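You operate a simulated robot arm through the tools that you are given. There is no shell and no other tool.

You are at the controls of a simulated robot arm. One attempt, no reset.

Task
Raise stop 2, then jog the empty chain forward and back again.
Fine: yellow knob to 2; hold the white button two or three seconds, once each way.

Only the result counts: the job must be done as asked and must still hold three seconds after the hand-in. Knocking over, shifting, dropping, spilling or breaking anything else fails it.

Robot
A 7-joint arm with a two-finger gripper, fixed in place. Base frame: the origin is at the foot of the arm, x ahead of it, y to its left, z up. Units: cm, rad, N and s.
With the tool pointing down near the work surface it reaches from about 34 to 72 cm from the base axis. Its first joint turns from -1.152 to 1.152 rad. Payload 2.45 kg.
The tool frame sits at the grasp point between the pads (the TCP): z along the fingers, y along the line on which they close. The tips reach 2.6 cm beyond it. The gripper opens to 9.6 cm. The gripper's body begins 6.9 cm behind the TCP.
Orientation is told as [roll, pitch, yaw] about the base's x, y, z axes, in that order, counted from this pose: with the fingers straight down and closing along the base's y, the tool's x points along the base's -x, its y along +y and its z along -z.

Tools
- The arm moves only by the tool step_arm. Its argument "targets" is a list that holds one entry, the list of rows, each a list of 7 numbers: the shift along the base's x, y, z in cm, then the turn, a rotation vector about the base's x, y, z in rad, then the gripper command, from -1 (fully open) to 1 (shut), values between in proportion. In form: [[[tx, ty, tz, ax, ay, az, gripper], ...]]. A call has 1 to 20 rows; each row is the pose to reach, as a shift and turn from the pose commanded when the call began. A row lasts 0.2 s, in which the tool goes at most 5 cm and 0.15 rad; a call with a longer step from one row to the next is refused whole, and so is a gripper value outside its range. Where a pose cannot be reached the arm comes as near as it can. A force on the tool above 40 N (or 10 N above the force at the start of the call, whichever is more), or a blocked arm, ends the call early, and 0.2 s more pass. The fingers move at their own pace and stop on an object; they squeeze with about 43 N. The grip force told is the motor's: it shows also when the fingers shut on nothing. Time passes only in rows, and 0.2 s behind the last, so rows that repeat a pose let the fingers close. The reply holds the time, the measured pose of the TCP, the force on the tool along the base axes, the opening and the grip force, in the units named above and with some noise, with the torque about the TCP (base axes, N m) and any sound that the robot's microphone picked up.
- Cameras (640 x 400 px; columns grow to the right, rows downward): "scene" is fixed at [14.21, -37.8, 142.14]; the picture's right is [0.93, -0.37, 0.00], its down [-0.22, -0.55, -0.80] and it looks along [0.29, 0.75, -0.60] (base axes); focal length 358 px, centre (320, 200). "wrist" rides on the gripper at [8.2, 0.3, -9.8] in the tool frame; the picture's right is [-0.04, 1.00, 0.00], its down [-0.73, -0.03, -0.68] and it looks along [-0.68, -0.03, 0.73] (tool axes); focal length 256 px, centre (320, 200). There is no depth. A picture from a camera that has moved, and an enlarged one, comes with that camera's place and axes in the base frame and with its lens.
- grab_frame(camera): a new picture of that camera. No time passes.
- inspect(camera, box): a new picture of the part [left, top, right, bottom] of that camera's present view, enlarged. No time passes.
- job_done(): hands the job in; it is judged then, once.

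Places have to be worked out from the pictures, the camera data and where the tool is seen. Open the gripper and draw the arm clear of the work before you hand the job in, unless the task says otherwise.

The tools are called after "Emit:" as name(argument=value, ...) on one line, values as JSON. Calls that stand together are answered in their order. step_arm: Moves the arm, as the interface text tells. Its arguments: {"type":"object","properties":{"targets":{"type":"array","items":{"type":"array","items":{"type":"array","items":{"type":"number"}}}}},"required":["targets"]} The other tools are called the same way: grab_frame (camera) takes a picture; inspect (camera, box) takes an enlarged picture of a part of a camera's view; job_done () hands the job in.

At the start:

```text
time_s: 0.0
ee_pos: [39.67, -0.84, 106.72]
tcp_rot: [0.001, 0.0, 0.001]
force: [-1.3, 0.2, 0.0]
ft_torque: [-0.04, 0.02, -0.01]
gripper_width: 9.6
finger_force: 0.0
```

scene: 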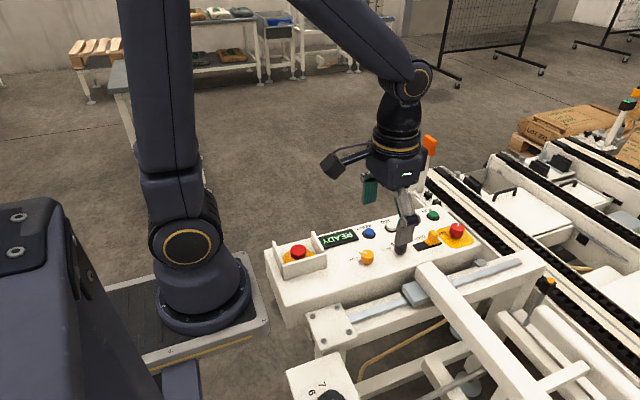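
wrist: 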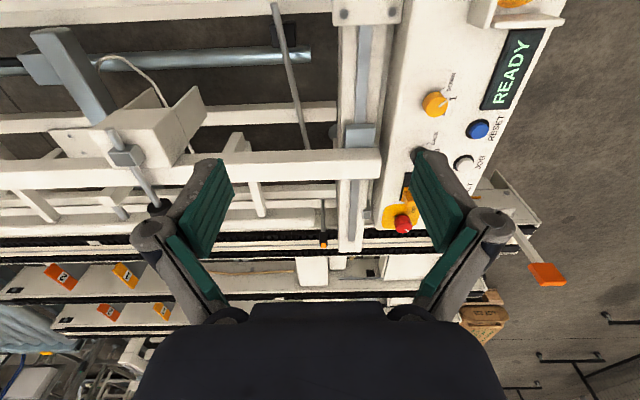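

I start by looking closely at the panel in both cameras to identify knobs, buttons and labels.

Emit:
inspect(camera="scene", box=[260, 180, 500, 330])

Emit:
inspect(camera="wrist", box=[370, 0, 570, 250])

Emit:
inspect(camera="scene", box=[400, 130, 640, 330])

Emit:
inspect(camera="wrist", box=[0, 200, 250, 356])

```text
2.67 times, centred on (380, 255) of scene
camera zoom: at [14.21, -37.8, 142.14], right [0.93, -0.37, 0.0], down [-0.22, -0.55, -0.8], along [0.29, 0.75, -0.6], focal length 954 px, centre (160, 53)
```

zoom: 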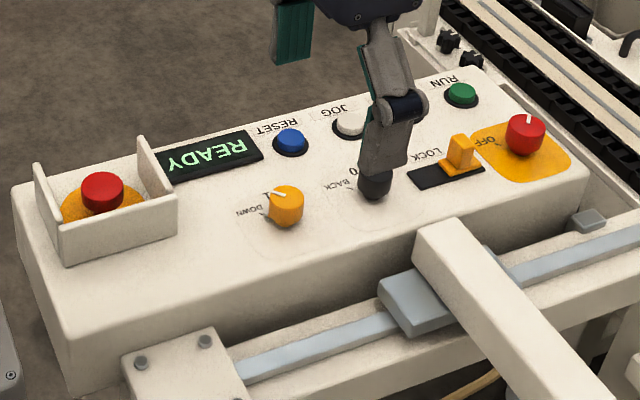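

```text
1.60 times, centred on (470, 125) of wrist
camera zoom: at [31.42, -0.69, 116.58], right [0.04, 1.0, 0.0], down [0.73, -0.03, 0.68], along [0.68, -0.03, -0.73], focal length 410 px, centre (80, 320)
```

zoom: 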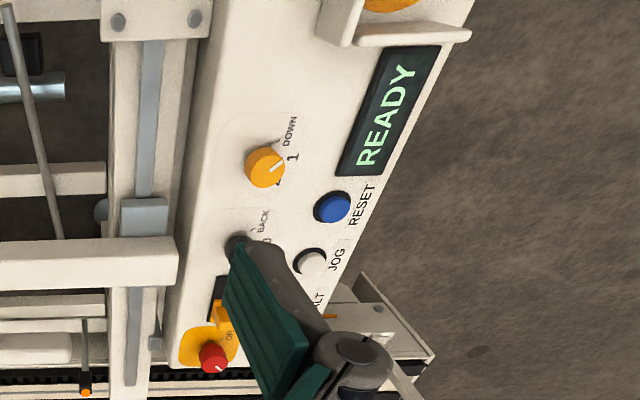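

```text
2.00 times, centred on (520, 230) of scene
camera zoom: at [14.21, -37.8, 142.14], right [0.93, -0.37, 0.0], down [-0.22, -0.55, -0.8], along [0.29, 0.75, -0.6], focal length 715 px, centre (-80, 140)
```

zoom: 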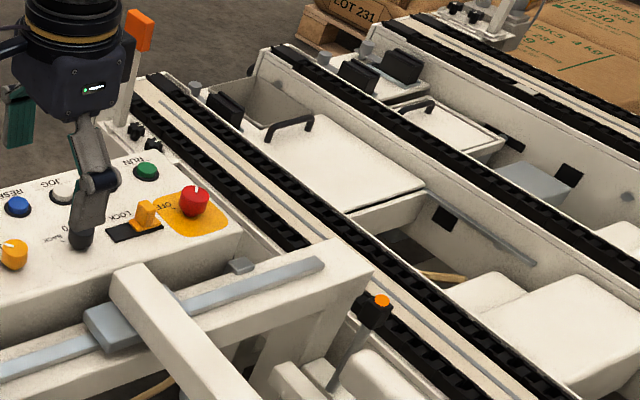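

```text
2.56 times, centred on (125, 278) of wrist
camera zoom: at [31.42, -0.69, 116.58], right [0.04, 1.0, 0.0], down [0.73, -0.03, 0.68], along [0.68, -0.03, -0.73], focal length 655 px, centre (819, 0)
```

zoom: 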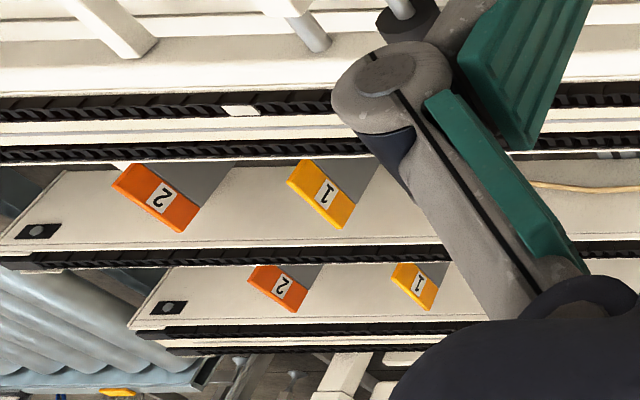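

The panel has a yellow knob (DOWN/1/2), a dark selector (BACK/0/…), a lock slide, and RESET/JOG/RUN buttons; I triangulate the yellow knob near (47, 15, 80) and JOG near (58, 23, 80). The finger hides part of it, so I shift the arm left, staying high, to see the panel squarely.

Emit:
step_arm(targets=[[[0, 3, 0, 0, 0, 0, -1], [0, 6, 0, 0, 0, 0, -1], [0, 10, 0, 0, 0, 0, -1], [0, 14, 0, 0, 0, 0, -1], [0, 18, 0, 0, 0, 0, -1], [0, 20, 0, 0, 0, 0, -1], [0, 20, 0, 0, 0, 0, -1]]])

```text
time_s: 1.6
ee_pos: [39.92, 19.25, 106.83]
tcp_rot: [0.001, -0.001, -0.001]
force: [0.2, 0.5, 0.0]
ft_torque: [0.0, 0.0, -0.01]
gripper_width: 9.6
finger_force: 0.0
```

The arm is now above the panel's y range; I take fresh pictures.

Emit:
grab_frame(camera="wrist")

Emit:
grab_frame(camera="scene")

Emit:
inspect(camera="wrist", box=[200, 50, 440, 200])

Emit:
inspect(camera="scene", box=[320, 190, 480, 290])

```text
taken
camera wrist: at [31.61, 19.36, 116.61], right [0.04, 1.0, 0.0], down [0.73, -0.03, 0.68], along [0.68, -0.03, -0.73], focal length 256 px, centre (320, 200)
```

wrist: 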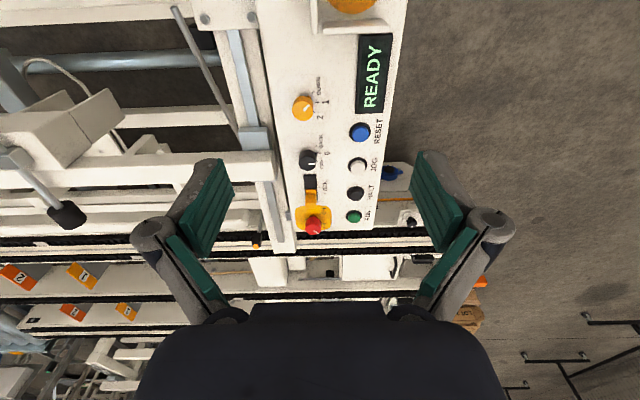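

```text
taken
```

scene: 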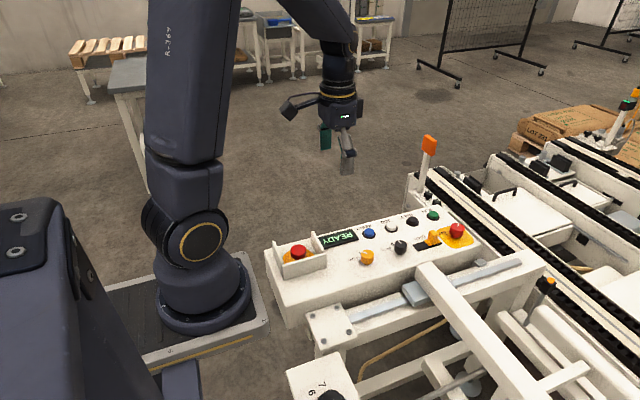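

```text
2.67 times, centred on (320, 125) of wrist
camera zoom: at [31.61, 19.36, 116.61], right [0.04, 1.0, 0.0], down [0.73, -0.03, 0.68], along [0.68, -0.03, -0.73], focal length 683 px, centre (320, 400)
```

zoom: 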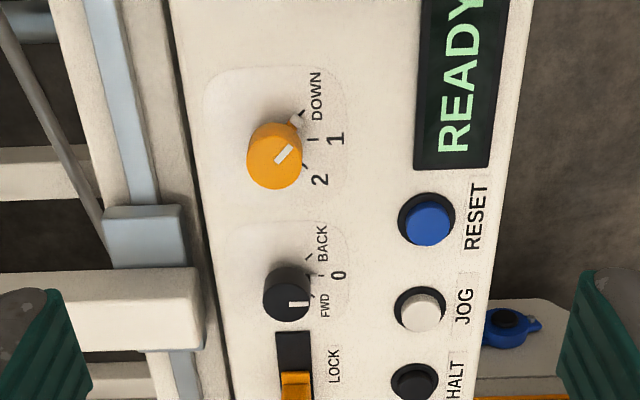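

```text
4.00 times, centred on (400, 240) of scene
camera zoom: at [14.21, -37.8, 142.14], right [0.93, -0.37, 0.0], down [-0.22, -0.55, -0.8], along [0.29, 0.75, -0.6], focal length 1430 px, centre (0, 40)
```

zoom: 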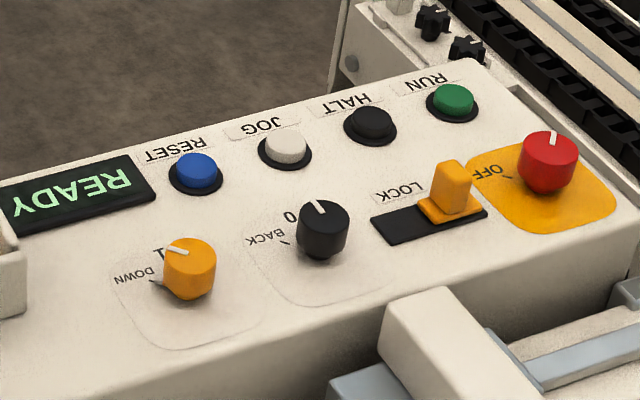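

The yellow knob points at DOWN, the black selector at 0, and JOG is the white button. I look closer at the lock slide, the red switch and the rest of the line.

Emit:
inspect(camera="wrist", box=[270, 140, 400, 240])

Emit:
inspect(camera="wrist", box=[0, 220, 240, 370])

Emit:
inspect(camera="scene", box=[480, 240, 640, 400])

Emit:
inspect(camera="wrist", box=[280, 70, 360, 130])

```text
4.00 times, centred on (335, 190) of wrist
camera zoom: at [31.61, 19.36, 116.61], right [0.04, 1.0, 0.0], down [0.73, -0.03, 0.68], along [0.68, -0.03, -0.73], focal length 1024 px, centre (260, 240)
```

zoom: 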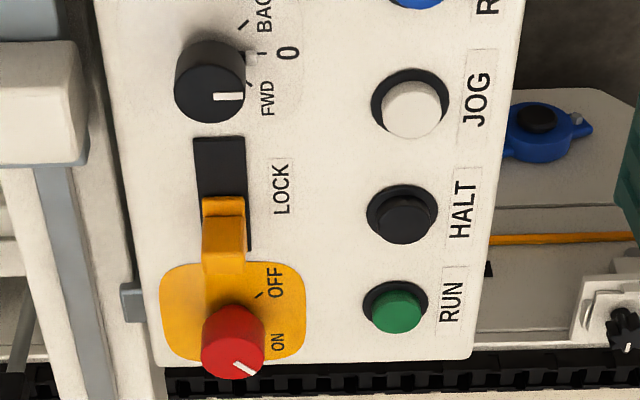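

```text
2.67 times, centred on (120, 295) of wrist
camera zoom: at [31.61, 19.36, 116.61], right [0.04, 1.0, 0.0], down [0.73, -0.03, 0.68], along [0.68, -0.03, -0.73], focal length 683 px, centre (853, -53)
```

zoom: 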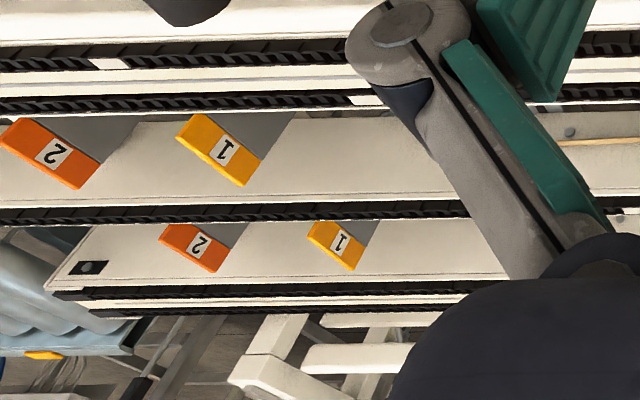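

```text
2.50 times, centred on (560, 320) of scene
camera zoom: at [14.21, -37.8, 142.14], right [0.93, -0.37, 0.0], down [-0.22, -0.55, -0.8], along [0.29, 0.75, -0.6], focal length 894 px, centre (-280, -100)
```

zoom: 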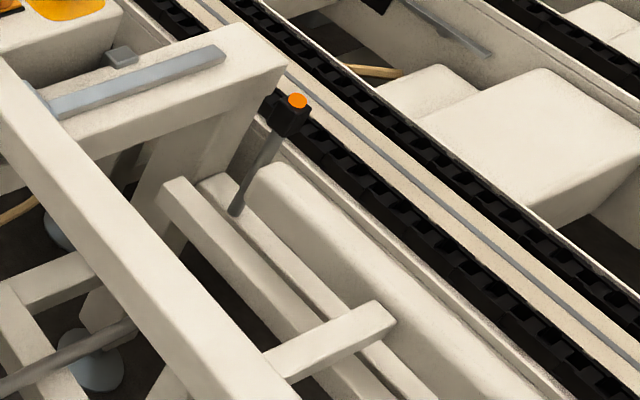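

```text
6.67 times, centred on (320, 100) of wrist
camera zoom: at [31.61, 19.36, 116.61], right [0.04, 1.0, 0.0], down [0.73, -0.03, 0.68], along [0.68, -0.03, -0.73], focal length 1707 px, centre (320, 867)
```

zoom: 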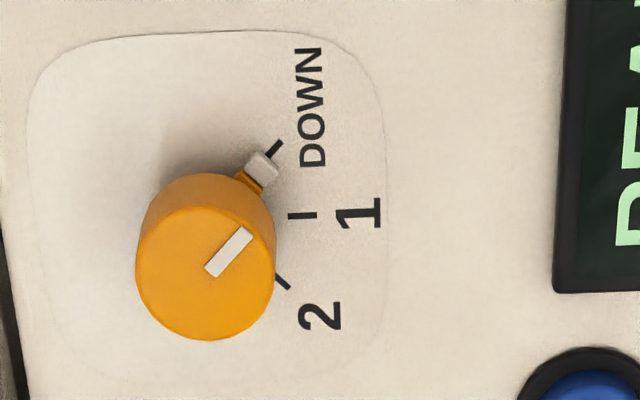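

The red switch is ON, the slide is off to the far end, and I place the JOG top at about (60, 25, 77) and the yellow knob's top at about (48, 16, 79.4) with a diameter of about 3 cm. I go down to a vantage point above the knob with the fingers half open and take closer views.

Emit:
step_arm(targets=[[[2, -1, -2, 0, 0, 0, -0.5], [4, -1.5, -5, 0, 0, 0, -0.2], [6, -2, -8, 0, 0, 0, -0.1], [8, -3, -11, 0, 0, 0, -0.1], [8, -3, -13, 0, 0, 0, -0.1], [8, -3, -13, 0, 0, 0, -0.1], [8, -3, -13, 0, 0, 0, -0.1]]])

```text
time_s: 3.2
ee_pos: [47.64, 16.21, 93.74]
tcp_rot: [0.0, 0.0, -0.002]
force: [0.3, 0.4, -0.7]
ft_torque: [0.03, -0.01, -0.01]
gripper_width: 5.28
finger_force: 0.1
```

The TCP reads (47.6, 16.2, 93.7), about over the knob. I take close views to refine the positions.

Emit:
grab_frame(camera="wrist")

Emit:
inspect(camera="wrist", box=[240, 40, 400, 140])

Emit:
inspect(camera="scene", box=[320, 190, 480, 290])

```text
taken
camera wrist: at [39.45, 16.46, 103.6], right [0.04, 1.0, 0.0], down [0.73, -0.03, 0.68], along [0.68, -0.03, -0.73], focal length 256 px, centre (320, 200)
```

wrist: 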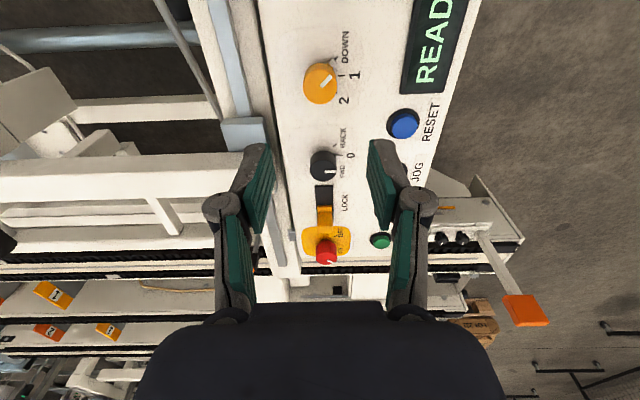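

```text
4.00 times, centred on (320, 90) of wrist
camera zoom: at [39.45, 16.46, 103.6], right [0.04, 1.0, 0.0], down [0.73, -0.03, 0.68], along [0.68, -0.03, -0.73], focal length 1024 px, centre (320, 640)
```

zoom: 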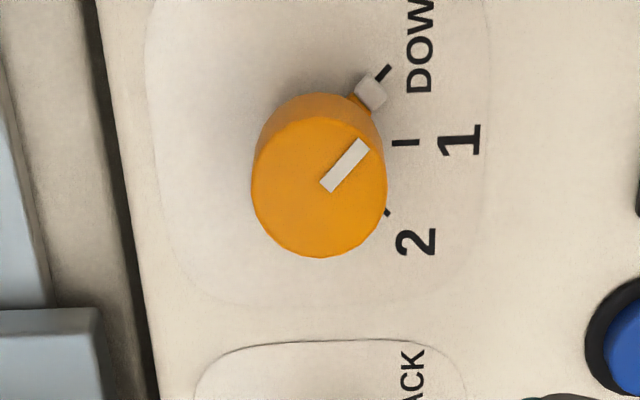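

```text
4.00 times, centred on (400, 240) of scene
camera zoom: at [14.21, -37.8, 142.14], right [0.93, -0.37, 0.0], down [-0.22, -0.55, -0.8], along [0.29, 0.75, -0.6], focal length 1430 px, centre (0, 40)
```

zoom: 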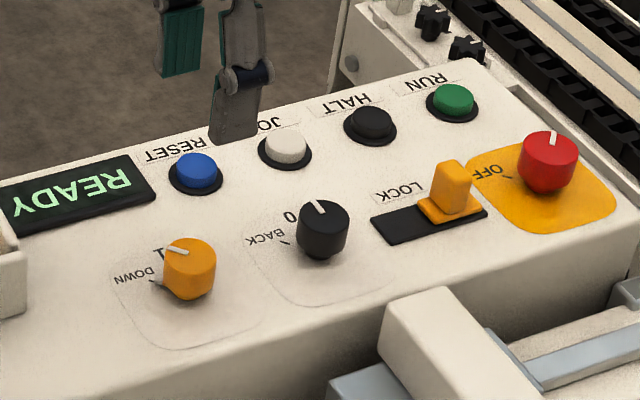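

The panel's ticks triangulate to z≈76.4 near y=18, and the knob top to z≈79.2; the button tops come out at z≈76.3, so the panel may slope slightly toward +y. I look at the panel's near end to check the tilt.

Emit:
inspect(camera="scene", box=[255, 220, 375, 340])

Emit:
inspect(camera="wrist", box=[300, 120, 440, 220])

```text
3.33 times, centred on (315, 280) of scene
camera zoom: at [14.21, -37.8, 142.14], right [0.93, -0.37, 0.0], down [-0.22, -0.55, -0.8], along [0.29, 0.75, -0.6], focal length 1192 px, centre (337, -67)
```

zoom: 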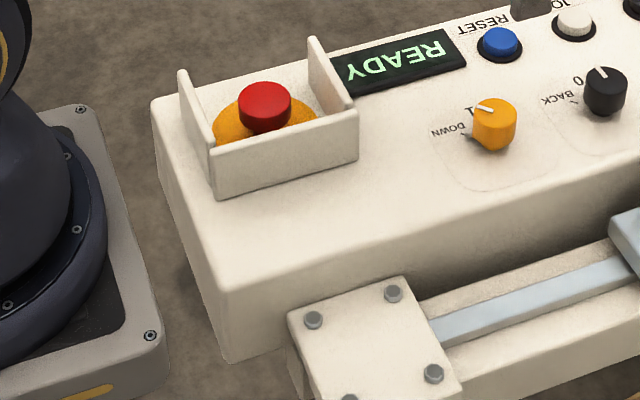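

```text
4.00 times, centred on (370, 170) of wrist
camera zoom: at [39.45, 16.46, 103.6], right [0.04, 1.0, 0.0], down [0.73, -0.03, 0.68], along [0.68, -0.03, -0.73], focal length 1024 px, centre (120, 320)
```

zoom: 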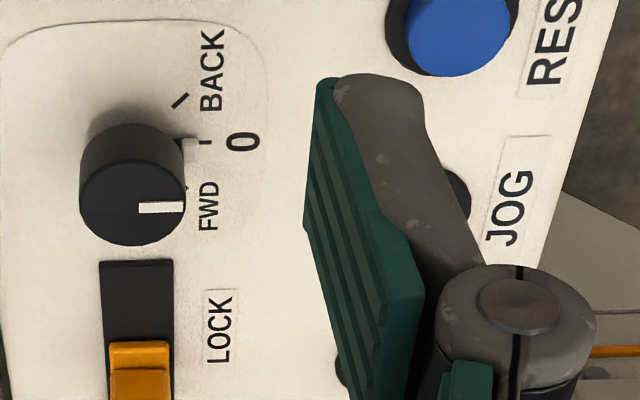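

I test the wrist's yaw range in free air before gripping: turning clockwise (seen from above) by 1.5 rad at this safe height, which also gives a view from the operator's side.

Emit:
step_arm(targets=[[[0, 0, 0, 0, 0, -0.15, -0.1], [0, 0, 0, 0, 0, -0.3, -0.1], [0, 0, 0, 0, 0, -0.45, -0.1], [0, 0, 0, 0, 0, -0.6, -0.1], [0, 0, 0, 0, 0, -0.75, -0.1], [0, 0, 0, 0, 0, -0.9, -0.1], [0, 0, 0, 0, 0, -1.05, -0.1], [0, 0, 0, 0, 0, -1.2, -0.1], [0, 0, 0, 0, 0, -1.35, -0.1], [0, 0, 0, 0, 0, -1.5, -0.1], [0, 0, 0, 0, 0, -1.57, -0.1], [0, 0, 0, 0, 0, -1.57, -0.1]]])

Emit:
grab_frame(camera="wrist")

```text
time_s: 5.8
ee_pos: [47.59, 16.02, 93.7]
tcp_rot: [0.0, 0.0, -1.57]
force: [-0.4, -0.7, 0.0]
ft_torque: [0.04, -0.02, -0.01]
gripper_width: 5.27
finger_force: 0.1
```

```text
taken
camera wrist: at [47.9, 24.17, 103.61], right [1.0, -0.04, 0.0], down [-0.03, -0.73, 0.68], along [-0.03, -0.68, -0.73], focal length 256 px, centre (320, 200)
```

wrist: 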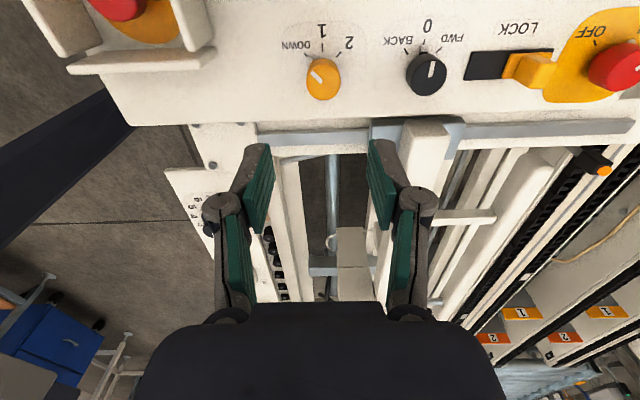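

Yaw −1.57 is reachable. I enlarge this side view to refine knob axes and tick angles.

Emit:
inspect(camera="wrist", box=[270, 10, 470, 135])

Emit:
inspect(camera="wrist", box=[460, 10, 640, 120])

```text
3.20 times, centred on (370, 72) of wrist
camera zoom: at [47.9, 24.17, 103.61], right [1.0, -0.04, 0.0], down [-0.03, -0.73, 0.68], along [-0.03, -0.68, -0.73], focal length 819 px, centre (160, 608)
```

zoom: 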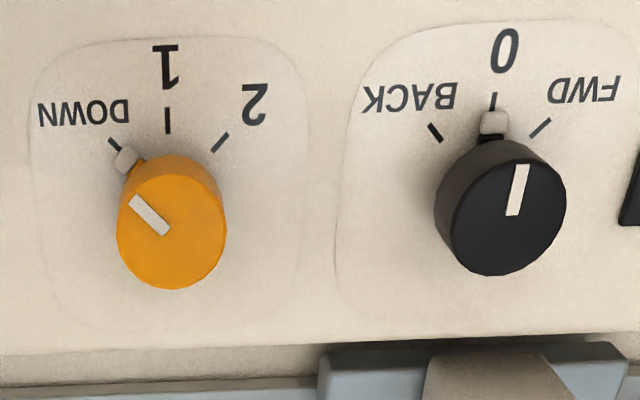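

```text
3.56 times, centred on (550, 65) of wrist
camera zoom: at [47.9, 24.17, 103.61], right [1.0, -0.04, 0.0], down [-0.03, -0.73, 0.68], along [-0.03, -0.68, -0.73], focal length 910 px, centre (-498, 680)
```

zoom: 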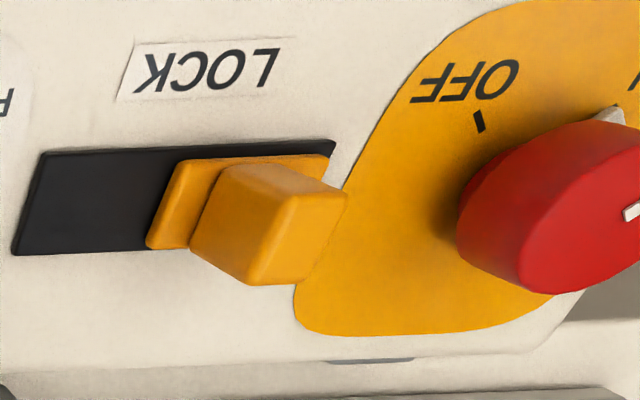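

Refined: yellow knob axis (47.9, 16.1), top z≈79.4, panel z≈76.4; black selector axis (57.3, 16.2), top z≈79.4; BACK is toward −x, FWD toward +x. I turn the wrist back to yaw 0 and come down above the yellow knob, opened to about 5.3 cm.

Emit:
step_arm(targets=[[[0, 0, 0, 0, 0, 0.15, -0.1], [0, 0, 0, 0, 0, 0.3, -0.1], [0, 0, 0, 0, 0, 0.45, -0.1], [0, 0, 0, 0, 0, 0.6, -0.1], [0, 0, 0, 0, 0, 0.75, -0.1], [0, 0, 0, 0, 0, 0.9, -0.1], [0, 0, 0, 0, 0, 1.05, -0.1], [0, 0, 0, 0, 0, 1.2, -0.1], [0, 0, 0, 0, 0, 1.35, -0.1], [0, 0, 0, 0, 0, 1.5, -0.1], [0.3, 0, -2, 0, 0, 1.57, -0.1], [0.3, 0, -4, 0, 0, 1.57, -0.1], [0.3, 0, -6, 0, 0, 1.57, -0.1], [0.3, 0, -8, 0, 0, 1.57, -0.1], [0.3, 0, -9, 0, 0, 1.57, -0.1], [0.3, 0, -9, 0, 0, 1.57, -0.1]]])

Emit:
grab_frame(camera="wrist")

Emit:
inspect(camera="scene", box=[320, 190, 440, 290])

```text
time_s: 9.2
ee_pos: [47.94, 16.26, 84.65]
tcp_rot: [0.0, -0.001, 0.001]
force: [-0.4, 0.3, 0.1]
ft_torque: [-0.01, 0.01, -0.02]
gripper_width: 5.29
finger_force: 0.2
```

```text
taken
camera wrist: at [39.71, 16.41, 94.47], right [0.04, 1.0, 0.0], down [0.73, -0.03, 0.68], along [0.68, -0.03, -0.73], focal length 256 px, centre (320, 200)
```

wrist: 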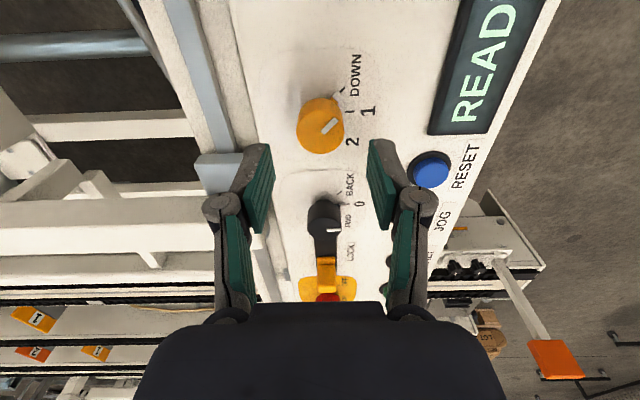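

```text
4.00 times, centred on (380, 240) of scene
camera zoom: at [14.21, -37.8, 142.14], right [0.93, -0.37, 0.0], down [-0.22, -0.55, -0.8], along [0.29, 0.75, -0.6], focal length 1430 px, centre (80, 40)
```

zoom: 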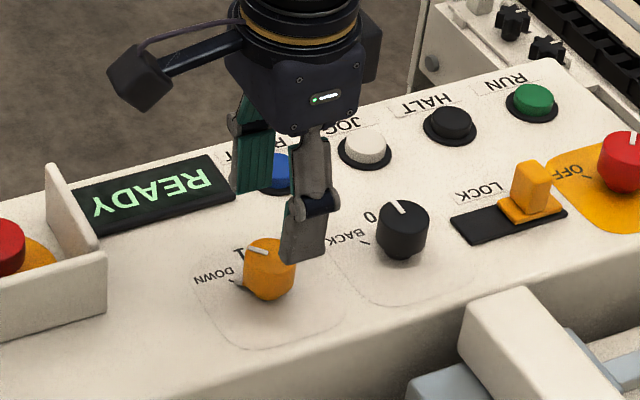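

The tips straddle the knob correctly in both views. I descend 4.2 cm so the tips reach z≈77.8 around the knob, without closing yet.

Emit:
step_arm(targets=[[[0, -0.1, -1.5, 0, 0, 0, -0.1], [0, -0.1, -3, 0, 0, 0, -0.1], [0, -0.1, -3.8, 0, 0, 0, -0.1], [0, -0.1, -4.25, 0, 0, 0, -0.1], [0, -0.1, -4.25, 0, 0, 0, -0.1]]])

Emit:
inspect(camera="wrist", box=[220, 80, 440, 230])

Emit:
inspect(camera="scene", box=[320, 190, 440, 290])

```text
time_s: 10.4
ee_pos: [48.03, 15.94, 80.48]
tcp_rot: [0.0, 0.0, 0.001]
force: [-0.2, -0.3, 1.3]
ft_torque: [-0.01, -0.01, -0.06]
gripper_width: 5.26
finger_force: 0.0
```

```text
2.67 times, centred on (330, 155) of wrist
camera zoom: at [39.77, 16.2, 90.26], right [0.04, 1.0, 0.0], down [0.73, -0.03, 0.68], along [0.68, -0.03, -0.73], focal length 683 px, centre (293, 320)
```

zoom: 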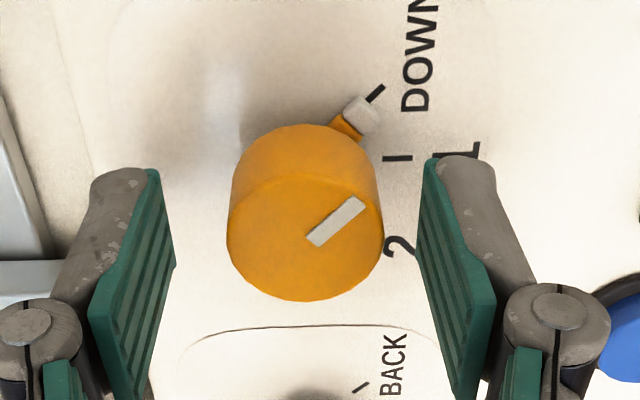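

```text
4.00 times, centred on (380, 240) of scene
camera zoom: at [14.21, -37.8, 142.14], right [0.93, -0.37, 0.0], down [-0.22, -0.55, -0.8], along [0.29, 0.75, -0.6], focal length 1430 px, centre (80, 40)
```

zoom: 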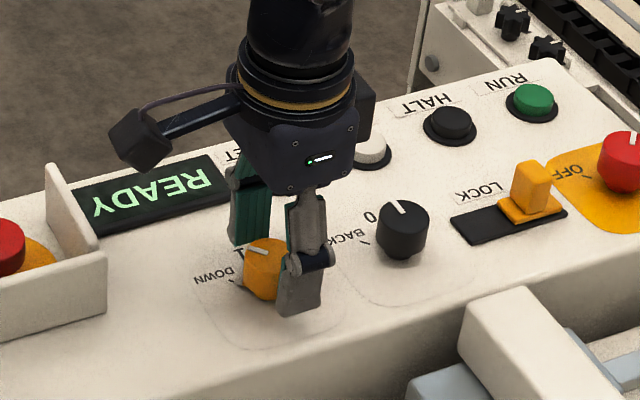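

The knob sits about 0.15 cm toward +y of the finger midline; I correct that and close on it.

Emit:
step_arm(targets=[[[-0.1, 0.15, 0, 0, 0, 0, -0.1], [-0.1, 0.15, 0, 0, 0, 0, 0.1], [-0.1, 0.15, 0, 0, 0, 0, 0.25], [-0.1, 0.15, 0, 0, 0, 0, 0.6], [-0.1, 0.15, 0, 0, 0, 0, 1], [-0.1, 0.15, 0, 0, 0, 0, 1], [-0.1, 0.15, 0, 0, 0, 0, 1]]])

Emit:
inspect(camera="wrist", box=[220, 80, 440, 230])

```text
time_s: 12.0
ee_pos: [47.86, 16.17, 80.5]
tcp_rot: [0.001, -0.001, -0.001]
force: [-0.5, 7.9, -0.1]
ft_torque: [0.27, -0.04, -0.02]
gripper_width: 3.1
finger_force: 44.9
```

```text
2.67 times, centred on (330, 155) of wrist
camera zoom: at [39.62, 16.42, 90.31], right [0.04, 1.0, 0.0], down [0.73, -0.03, 0.68], along [0.68, -0.03, -0.73], focal length 683 px, centre (293, 320)
```

zoom: 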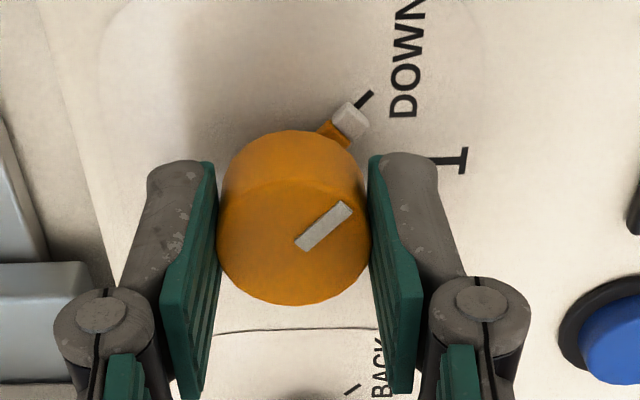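

Gripped at 3.1 cm with 45 N on the motor, with only 8 N sideways. I turn the knob clockwise (seen from above) about 1.4 rad toward 2 in one go, then look.

Emit:
step_arm(targets=[[[0, 0.05, 0, 0, 0, -0.14, 1], [0, 0.05, 0, 0, 0, -0.28, 1], [0, 0.05, 0, 0, 0, -0.42, 1], [0, 0.05, 0, 0, 0, -0.56, 1], [0, 0.05, 0, 0, 0, -0.7, 1], [0, 0.05, 0, 0, 0, -0.84, 1], [0, 0.05, 0, 0, 0, -0.98, 1], [0, 0.05, 0, 0, 0, -1.12, 1], [0, 0.05, 0, 0, 0, -1.26, 1], [0, 0.05, 0, 0, 0, -1.4, 1], [0, 0.05, 0, 0, 0, -1.4, 1]]])

Emit:
inspect(camera="wrist", box=[220, 60, 440, 210])

Emit:
inspect(camera="scene", box=[320, 190, 440, 290])

```text
time_s: 14.4
ee_pos: [47.96, 16.22, 80.49]
tcp_rot: [0.001, 0.002, -1.401]
force: [13.6, 21.3, -17.4]
ft_torque: [-0.03, -0.48, -0.02]
gripper_width: 3.1
finger_force: 45.4
```

```text
2.67 times, centred on (330, 135) of wrist
camera zoom: at [46.79, 24.29, 90.33], right [0.99, 0.13, 0.0], down [0.09, -0.73, 0.68], along [0.09, -0.67, -0.73], focal length 683 px, centre (293, 373)
```

zoom: 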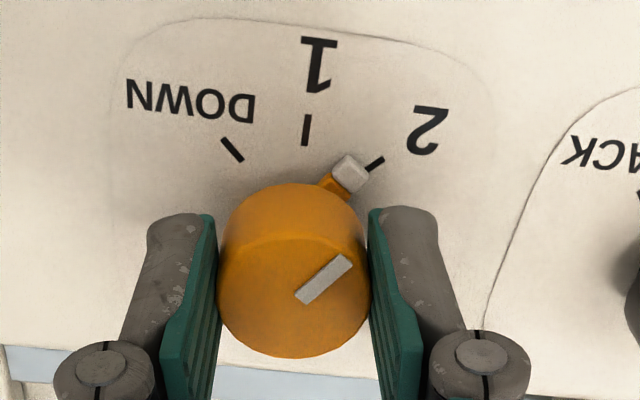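

```text
4.00 times, centred on (380, 240) of scene
camera zoom: at [14.26, -37.75, 142.15], right [0.93, -0.37, 0.0], down [-0.22, -0.55, -0.8], along [0.29, 0.75, -0.6], focal length 1430 px, centre (80, 40)
```

zoom: 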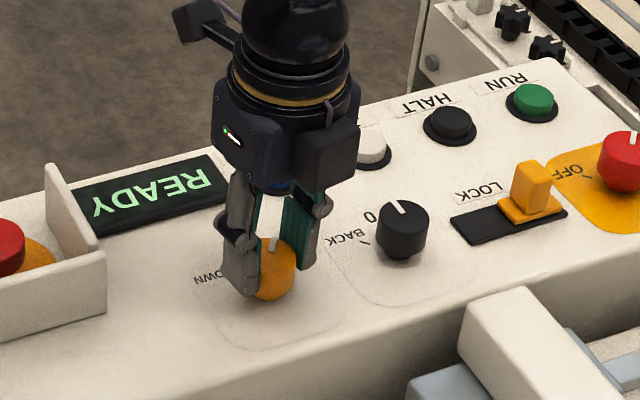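

The knob has followed almost to 2 (the nub is a few degrees short of the tick), with about 25 N lateral force from slight misalignment. I ease that by a small shift and add 0.08 rad, then release and look at where it settles.

Emit:
step_arm(targets=[[[0.05, 0.1, 0, 0, 0, -0.04, 1], [0.05, 0.1, 0, 0, 0, -0.08, 1], [0.05, 0.1, 0, 0, 0, -0.08, 1]]])

Emit:
inspect(camera="wrist", box=[220, 60, 440, 210])

```text
time_s: 15.2
ee_pos: [48.0, 16.28, 80.43]
tcp_rot: [0.0, -0.001, -1.48]
force: [10.4, 16.8, -16.3]
ft_torque: [1.23, 0.07, -0.07]
gripper_width: 3.11
finger_force: 44.9
```

```text
2.67 times, centred on (330, 135) of wrist
camera zoom: at [47.48, 24.36, 90.33], right [1.0, 0.05, 0.0], down [0.04, -0.73, 0.68], along [0.03, -0.68, -0.73], focal length 683 px, centre (293, 373)
```

zoom: 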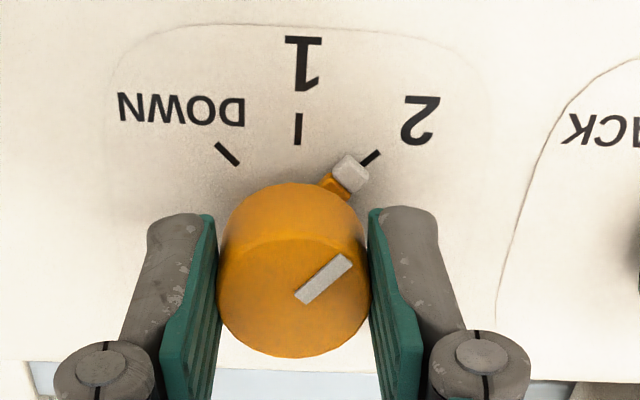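

The nub is now aligned with the "2" tick. I open the fingers and lift straight up a little, then check that the knob stays on 2.

Emit:
step_arm(targets=[[[0, 0, 0, 0, 0, 0, 0.2], [0, 0, 0, 0, 0, 0, -0.1], [0, 0, 0, 0, 0, 0, -0.1], [0, 0, 1, 0, 0, 0, -0.1], [0, 0, 3, 0, 0, 0, -0.1], [0, 0, 6, 0, 0, 0, -0.1], [0, 0, 9, 0, 0, 0, -0.1], [0, 0, 9, 0, 0, 0, -0.1]]])

Emit:
grab_frame(camera="wrist")

Emit:
inspect(camera="wrist", box=[250, 10, 470, 150])

Emit:
grab_frame(camera="scene")

```text
time_s: 17.0
ee_pos: [47.85, 16.17, 89.66]
tcp_rot: [-0.002, 0.001, -1.479]
force: [-1.1, -0.4, -0.5]
ft_torque: [-0.01, 0.04, -0.02]
gripper_width: 5.29
finger_force: 0.1
```

```text
taken
camera wrist: at [47.31, 24.33, 99.59], right [1.0, 0.05, 0.0], down [0.04, -0.73, 0.68], along [0.03, -0.68, -0.73], focal length 256 px, centre (320, 200)
```

wrist: 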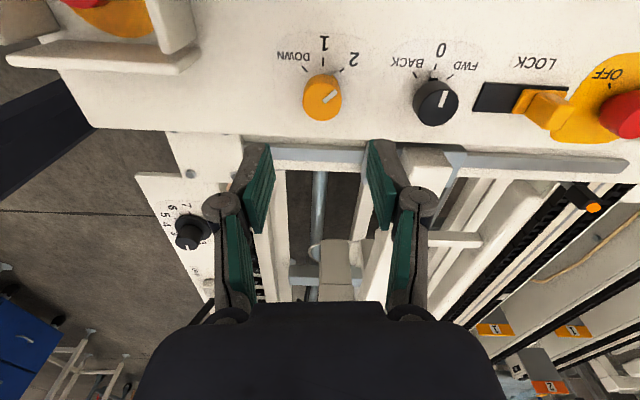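

```text
2.86 times, centred on (360, 80) of wrist
camera zoom: at [47.31, 24.33, 99.59], right [1.0, 0.05, 0.0], down [0.04, -0.73, 0.68], along [0.03, -0.68, -0.73], focal length 731 px, centre (206, 543)
```

zoom: 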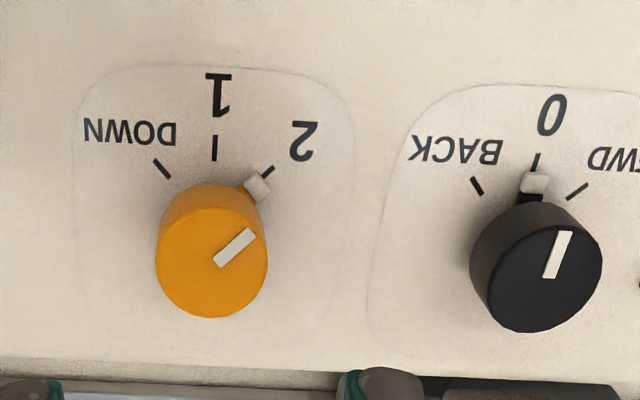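

```text
taken
```

scene: 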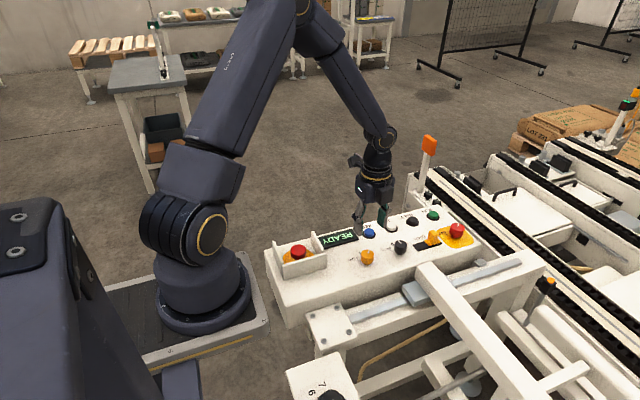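

The knob stays on 2. I check the stops visible at the lower right of the wrist view.

Emit:
inspect(camera="wrist", box=[450, 290, 640, 400])

Emit:
inspect(camera="scene", box=[320, 190, 480, 290])

```text
3.37 times, centred on (545, 345) of wrist
camera zoom: at [47.31, 24.33, 99.59], right [1.0, 0.05, 0.0], down [0.04, -0.73, 0.68], along [0.03, -0.68, -0.73], focal length 862 px, centre (-438, -288)
```

zoom: 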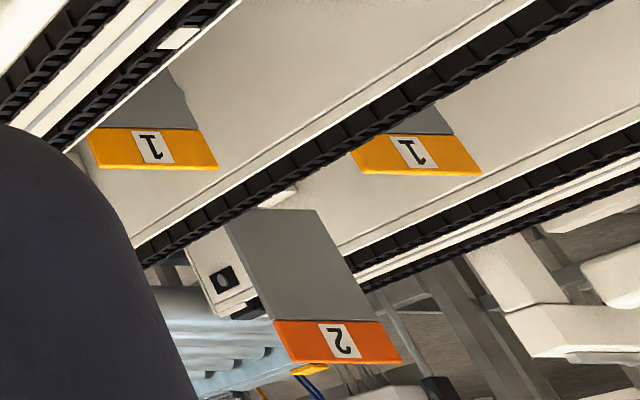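

```text
4.00 times, centred on (400, 240) of scene
camera zoom: at [14.21, -37.8, 142.14], right [0.93, -0.37, 0.0], down [-0.22, -0.55, -0.8], along [0.29, 0.75, -0.6], focal length 1430 px, centre (0, 40)
```

zoom: 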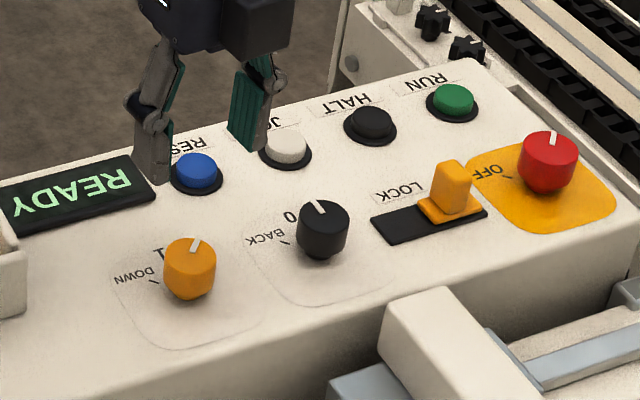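

Stop 2 is raised (its plate is up above the chain). Next is the black selector, now at 0: I move over it at (57.3, 16.2) and set yaw to about −0.7 so the fingers stay clear of its nub.

Emit:
step_arm(targets=[[[1, 0, 0, 0, 0, 0.13, -0.1], [3, 0, 0, 0, 0, 0.26, -0.1], [5, 0, 0, 0, 0, 0.39, -0.1], [7, 0, 0, 0, 0, 0.52, -0.1], [9, 0, 0, 0, 0, 0.65, -0.1], [9.45, 0, -1, 0, 0, 0.75, -0.1], [9.45, 0, -4, 0, 0, 0.75, -0.1], [9.45, 0, -5, 0, 0, 0.75, -0.1], [9.45, 0, -5, 0, 0, 0.75, -0.1]]])

Emit:
grab_frame(camera="wrist")

Emit:
inspect(camera="wrist", box=[220, 70, 440, 210])

```text
time_s: 19.0
ee_pos: [57.38, 16.4, 84.49]
tcp_rot: [0.0, 0.001, -0.73]
force: [0.3, -0.1, -0.5]
ft_torque: [0.0, -0.01, 0.02]
gripper_width: 5.31
finger_force: 0.2
```

```text
taken
camera wrist: at [51.43, 21.93, 94.4], right [0.7, 0.72, 0.0], down [0.53, -0.51, 0.68], along [0.49, -0.47, -0.73], focal length 256 px, centre (320, 200)
```

wrist: 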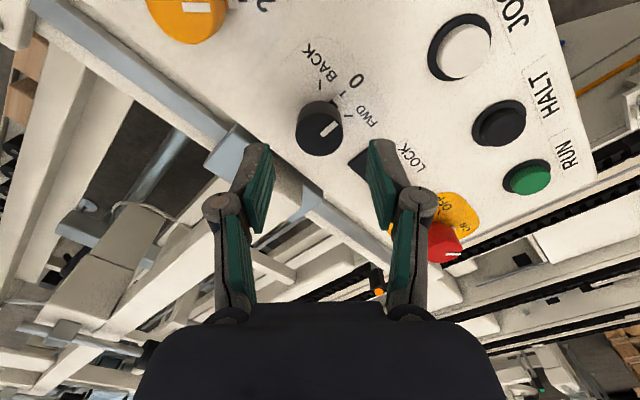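

```text
2.86 times, centred on (330, 140) of wrist
camera zoom: at [51.43, 21.93, 94.4], right [0.7, 0.72, 0.0], down [0.53, -0.51, 0.68], along [0.49, -0.47, -0.73], focal length 731 px, centre (291, 371)
```

zoom: 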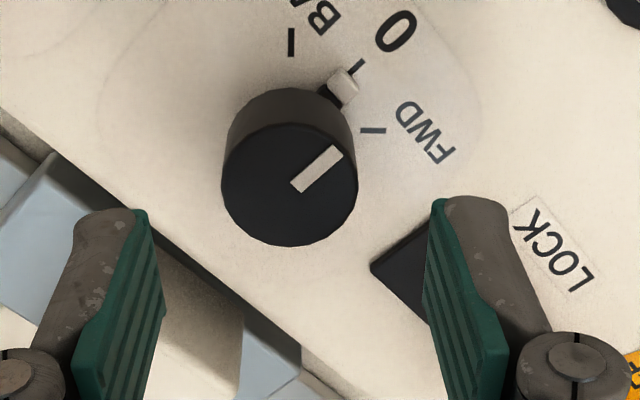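

The black knob is centred between the fingers and aligned with the tool axis. I descend 4.1 cm, then close on it.

Emit:
step_arm(targets=[[[0, 0, -1.5, 0, 0, 0, -0.1], [0, 0, -3, 0, 0, 0, -0.1], [0, 0, -4.1, 0, 0, 0, -0.1], [0, 0, -4.1, 0, 0, 0, -0.1], [0, 0, -4.1, 0, 0, 0, 0.1], [0, 0, -4.1, 0, 0, 0, 0.4], [0, 0, -4.1, 0, 0, 0, 1], [0, 0, -4.1, 0, 0, 0, 1], [0, 0, -4.1, 0, 0, 0, 1]]])

Emit:
inspect(camera="wrist", box=[220, 70, 440, 210])

```text
time_s: 21.0
ee_pos: [57.38, 16.35, 80.42]
tcp_rot: [0.001, 0.001, -0.728]
force: [0.9, 1.1, -1.0]
ft_torque: [0.0, -0.01, -0.01]
gripper_width: 3.11
finger_force: 46.1
```

```text
2.86 times, centred on (330, 140) of wrist
camera zoom: at [51.42, 21.89, 90.24], right [0.7, 0.72, 0.0], down [0.53, -0.51, 0.68], along [0.49, -0.47, -0.73], focal length 731 px, centre (291, 371)
```

zoom: 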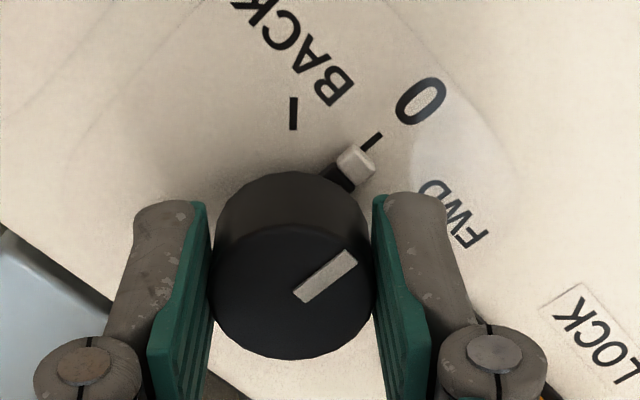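

Gripped cleanly at 3.1 cm with almost no side load. I turn it clockwise by 0.8 rad toward FWD and look.

Emit:
step_arm(targets=[[[0, 0, 0, 0, 0, -0.14, 1], [0, 0, 0, 0, 0, -0.28, 1], [0, 0, 0, 0, 0, -0.42, 1], [0, 0, 0, 0, 0, -0.56, 1], [0, 0, 0, 0, 0, -0.7, 1], [0, 0, 0, 0, 0, -0.8, 1], [0, 0, 0, 0, 0, -0.8, 1]]])

Emit:
inspect(camera="wrist", box=[220, 60, 440, 200])

Emit:
inspect(camera="scene", box=[320, 190, 480, 290])

```text
time_s: 22.6
ee_pos: [57.5, 16.32, 80.51]
tcp_rot: [0.003, 0.001, -1.532]
force: [5.5, 6.7, 1.3]
ft_torque: [0.29, -0.2, 0.11]
gripper_width: 3.1
finger_force: 45.2
```

```text
2.86 times, centred on (330, 130) of wrist
camera zoom: at [57.37, 24.39, 90.25], right [1.0, 0.0, 0.0], down [0.0, -0.73, 0.68], along [0.0, -0.68, -0.73], focal length 731 px, centre (291, 400)
```

zoom: 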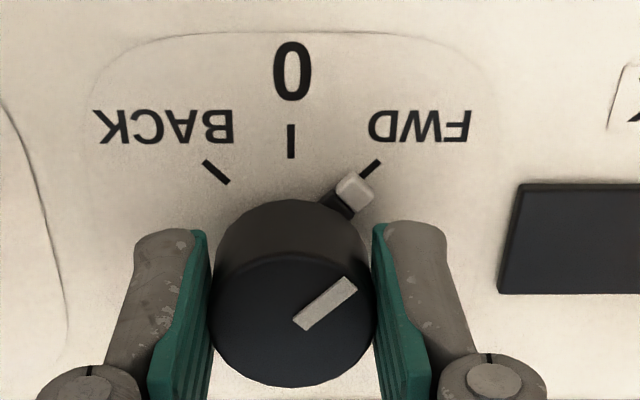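

```text
4.00 times, centred on (400, 240) of scene
camera zoom: at [14.22, -37.79, 142.15], right [0.93, -0.37, 0.0], down [-0.22, -0.55, -0.8], along [0.29, 0.75, -0.6], focal length 1430 px, centre (0, 40)
```

zoom: 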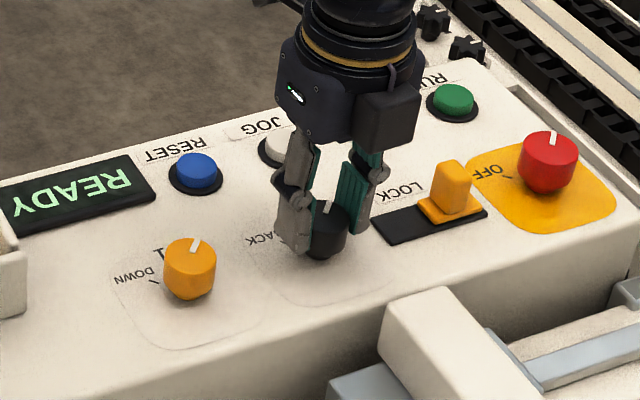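

The nub points at FWD. I release, lift, and check that it stays there; then I will close the fingers to press JOG.

Emit:
step_arm(targets=[[[0, 0, 0, 0, 0, 0, 0.2], [0, 0, 0, 0, 0, 0, -0.1], [0, 0, 0, 0, 0, 0, -0.1], [0, 0, 1, 0, 0, 0, -0.1], [0, 0, 3, 0, 0, 0, -0.1], [0, 0, 6, 0, 0, 0, -0.1], [0, 0, 9, 0, 0, 0, -0.1], [0, 0, 9, 0, 0, 0, -0.1]]])

Emit:
grab_frame(camera="wrist")

Emit:
inspect(camera="wrist", box=[200, 10, 420, 150])

Emit:
inspect(camera="scene", box=[320, 190, 480, 290])

```text
time_s: 24.4
ee_pos: [57.4, 16.17, 89.38]
tcp_rot: [0.0, 0.001, -1.531]
force: [-0.2, -0.3, -0.7]
ft_torque: [-0.02, -0.01, 0.0]
gripper_width: 5.28
finger_force: 0.0
```

```text
taken
camera wrist: at [57.27, 24.2, 99.21], right [1.0, 0.0, 0.0], down [0.0, -0.73, 0.68], along [0.0, -0.68, -0.73], focal length 256 px, centre (320, 200)
```

wrist: 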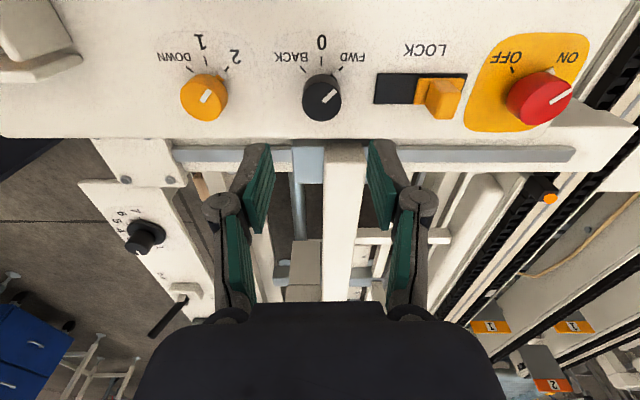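

```text
2.86 times, centred on (310, 80) of wrist
camera zoom: at [57.27, 24.2, 99.21], right [1.0, 0.0, 0.0], down [0.0, -0.73, 0.68], along [0.0, -0.68, -0.73], focal length 731 px, centre (349, 543)
```

zoom: 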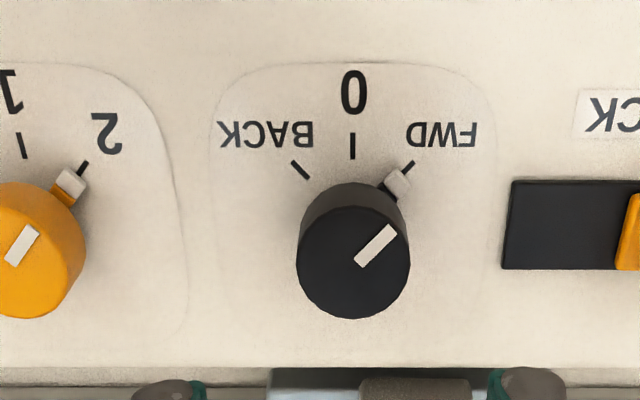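

```text
4.00 times, centred on (400, 240) of scene
camera zoom: at [14.21, -37.8, 142.14], right [0.93, -0.37, 0.0], down [-0.22, -0.55, -0.8], along [0.29, 0.75, -0.6], focal length 1430 px, centre (0, 40)
```

zoom: 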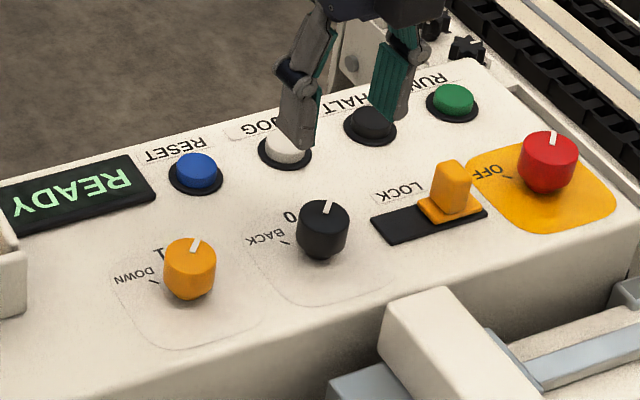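

The selector holds at FWD. I close the fingers and move above JOG at about (60.2, 25.4), staying well above the panel.

Emit:
step_arm(targets=[[[0.5, 2, 0, 0, 0, 0, 0.5], [1, 4, 0, 0, 0, 0, 1], [2, 6.5, 0, 0, 0, 0, 1], [2.85, 9.2, 0, 0, 0, 0, 1], [2.85, 9.2, -1.5, 0, 0, 0, 1], [2.85, 9.2, -3.5, 0, 0, 0, 1], [2.85, 9.2, -5, 0, 0, 0, 1], [2.85, 9.2, -5, 0, 0, 0, 1], [2.85, 9.2, -5, 0, 0, 0, 1]]])

Emit:
grab_frame(camera="wrist")

Emit:
inspect(camera="scene", box=[340, 170, 460, 270])

Emit:
inspect(camera="wrist", box=[220, 70, 440, 210])

```text
time_s: 26.4
ee_pos: [60.33, 25.44, 84.51]
tcp_rot: [0.0, 0.0, -1.531]
force: [0.3, -0.3, 0.4]
ft_torque: [0.02, 0.02, -0.02]
gripper_width: 0.0
finger_force: 28.0
```

```text
taken
camera wrist: at [60.12, 33.47, 94.28], right [1.0, 0.0, 0.0], down [0.0, -0.73, 0.68], along [0.0, -0.68, -0.73], focal length 256 px, centre (320, 200)
```

wrist: 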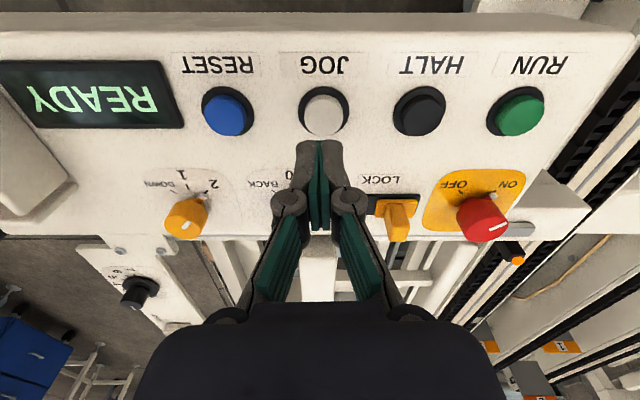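

```text
4.00 times, centred on (400, 220) of scene
camera zoom: at [14.21, -37.8, 142.14], right [0.93, -0.37, 0.0], down [-0.22, -0.55, -0.8], along [0.29, 0.75, -0.6], focal length 1430 px, centre (0, 120)
```

zoom: 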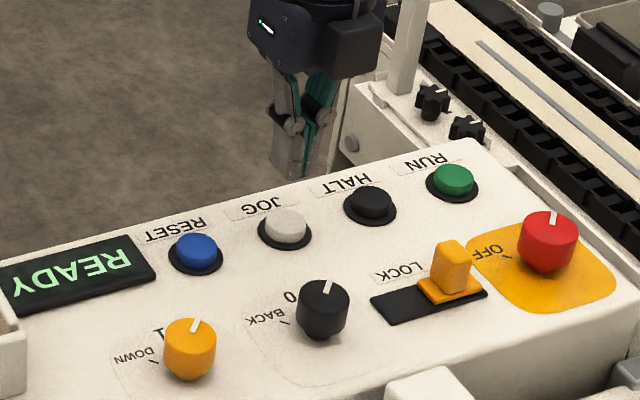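

```text
2.86 times, centred on (330, 140) of wrist
camera zoom: at [60.12, 33.47, 94.28], right [1.0, 0.0, 0.0], down [0.0, -0.73, 0.68], along [0.0, -0.68, -0.73], focal length 731 px, centre (291, 371)
```

zoom: 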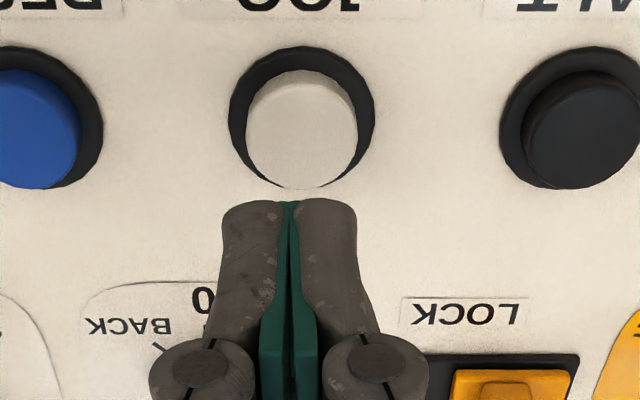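

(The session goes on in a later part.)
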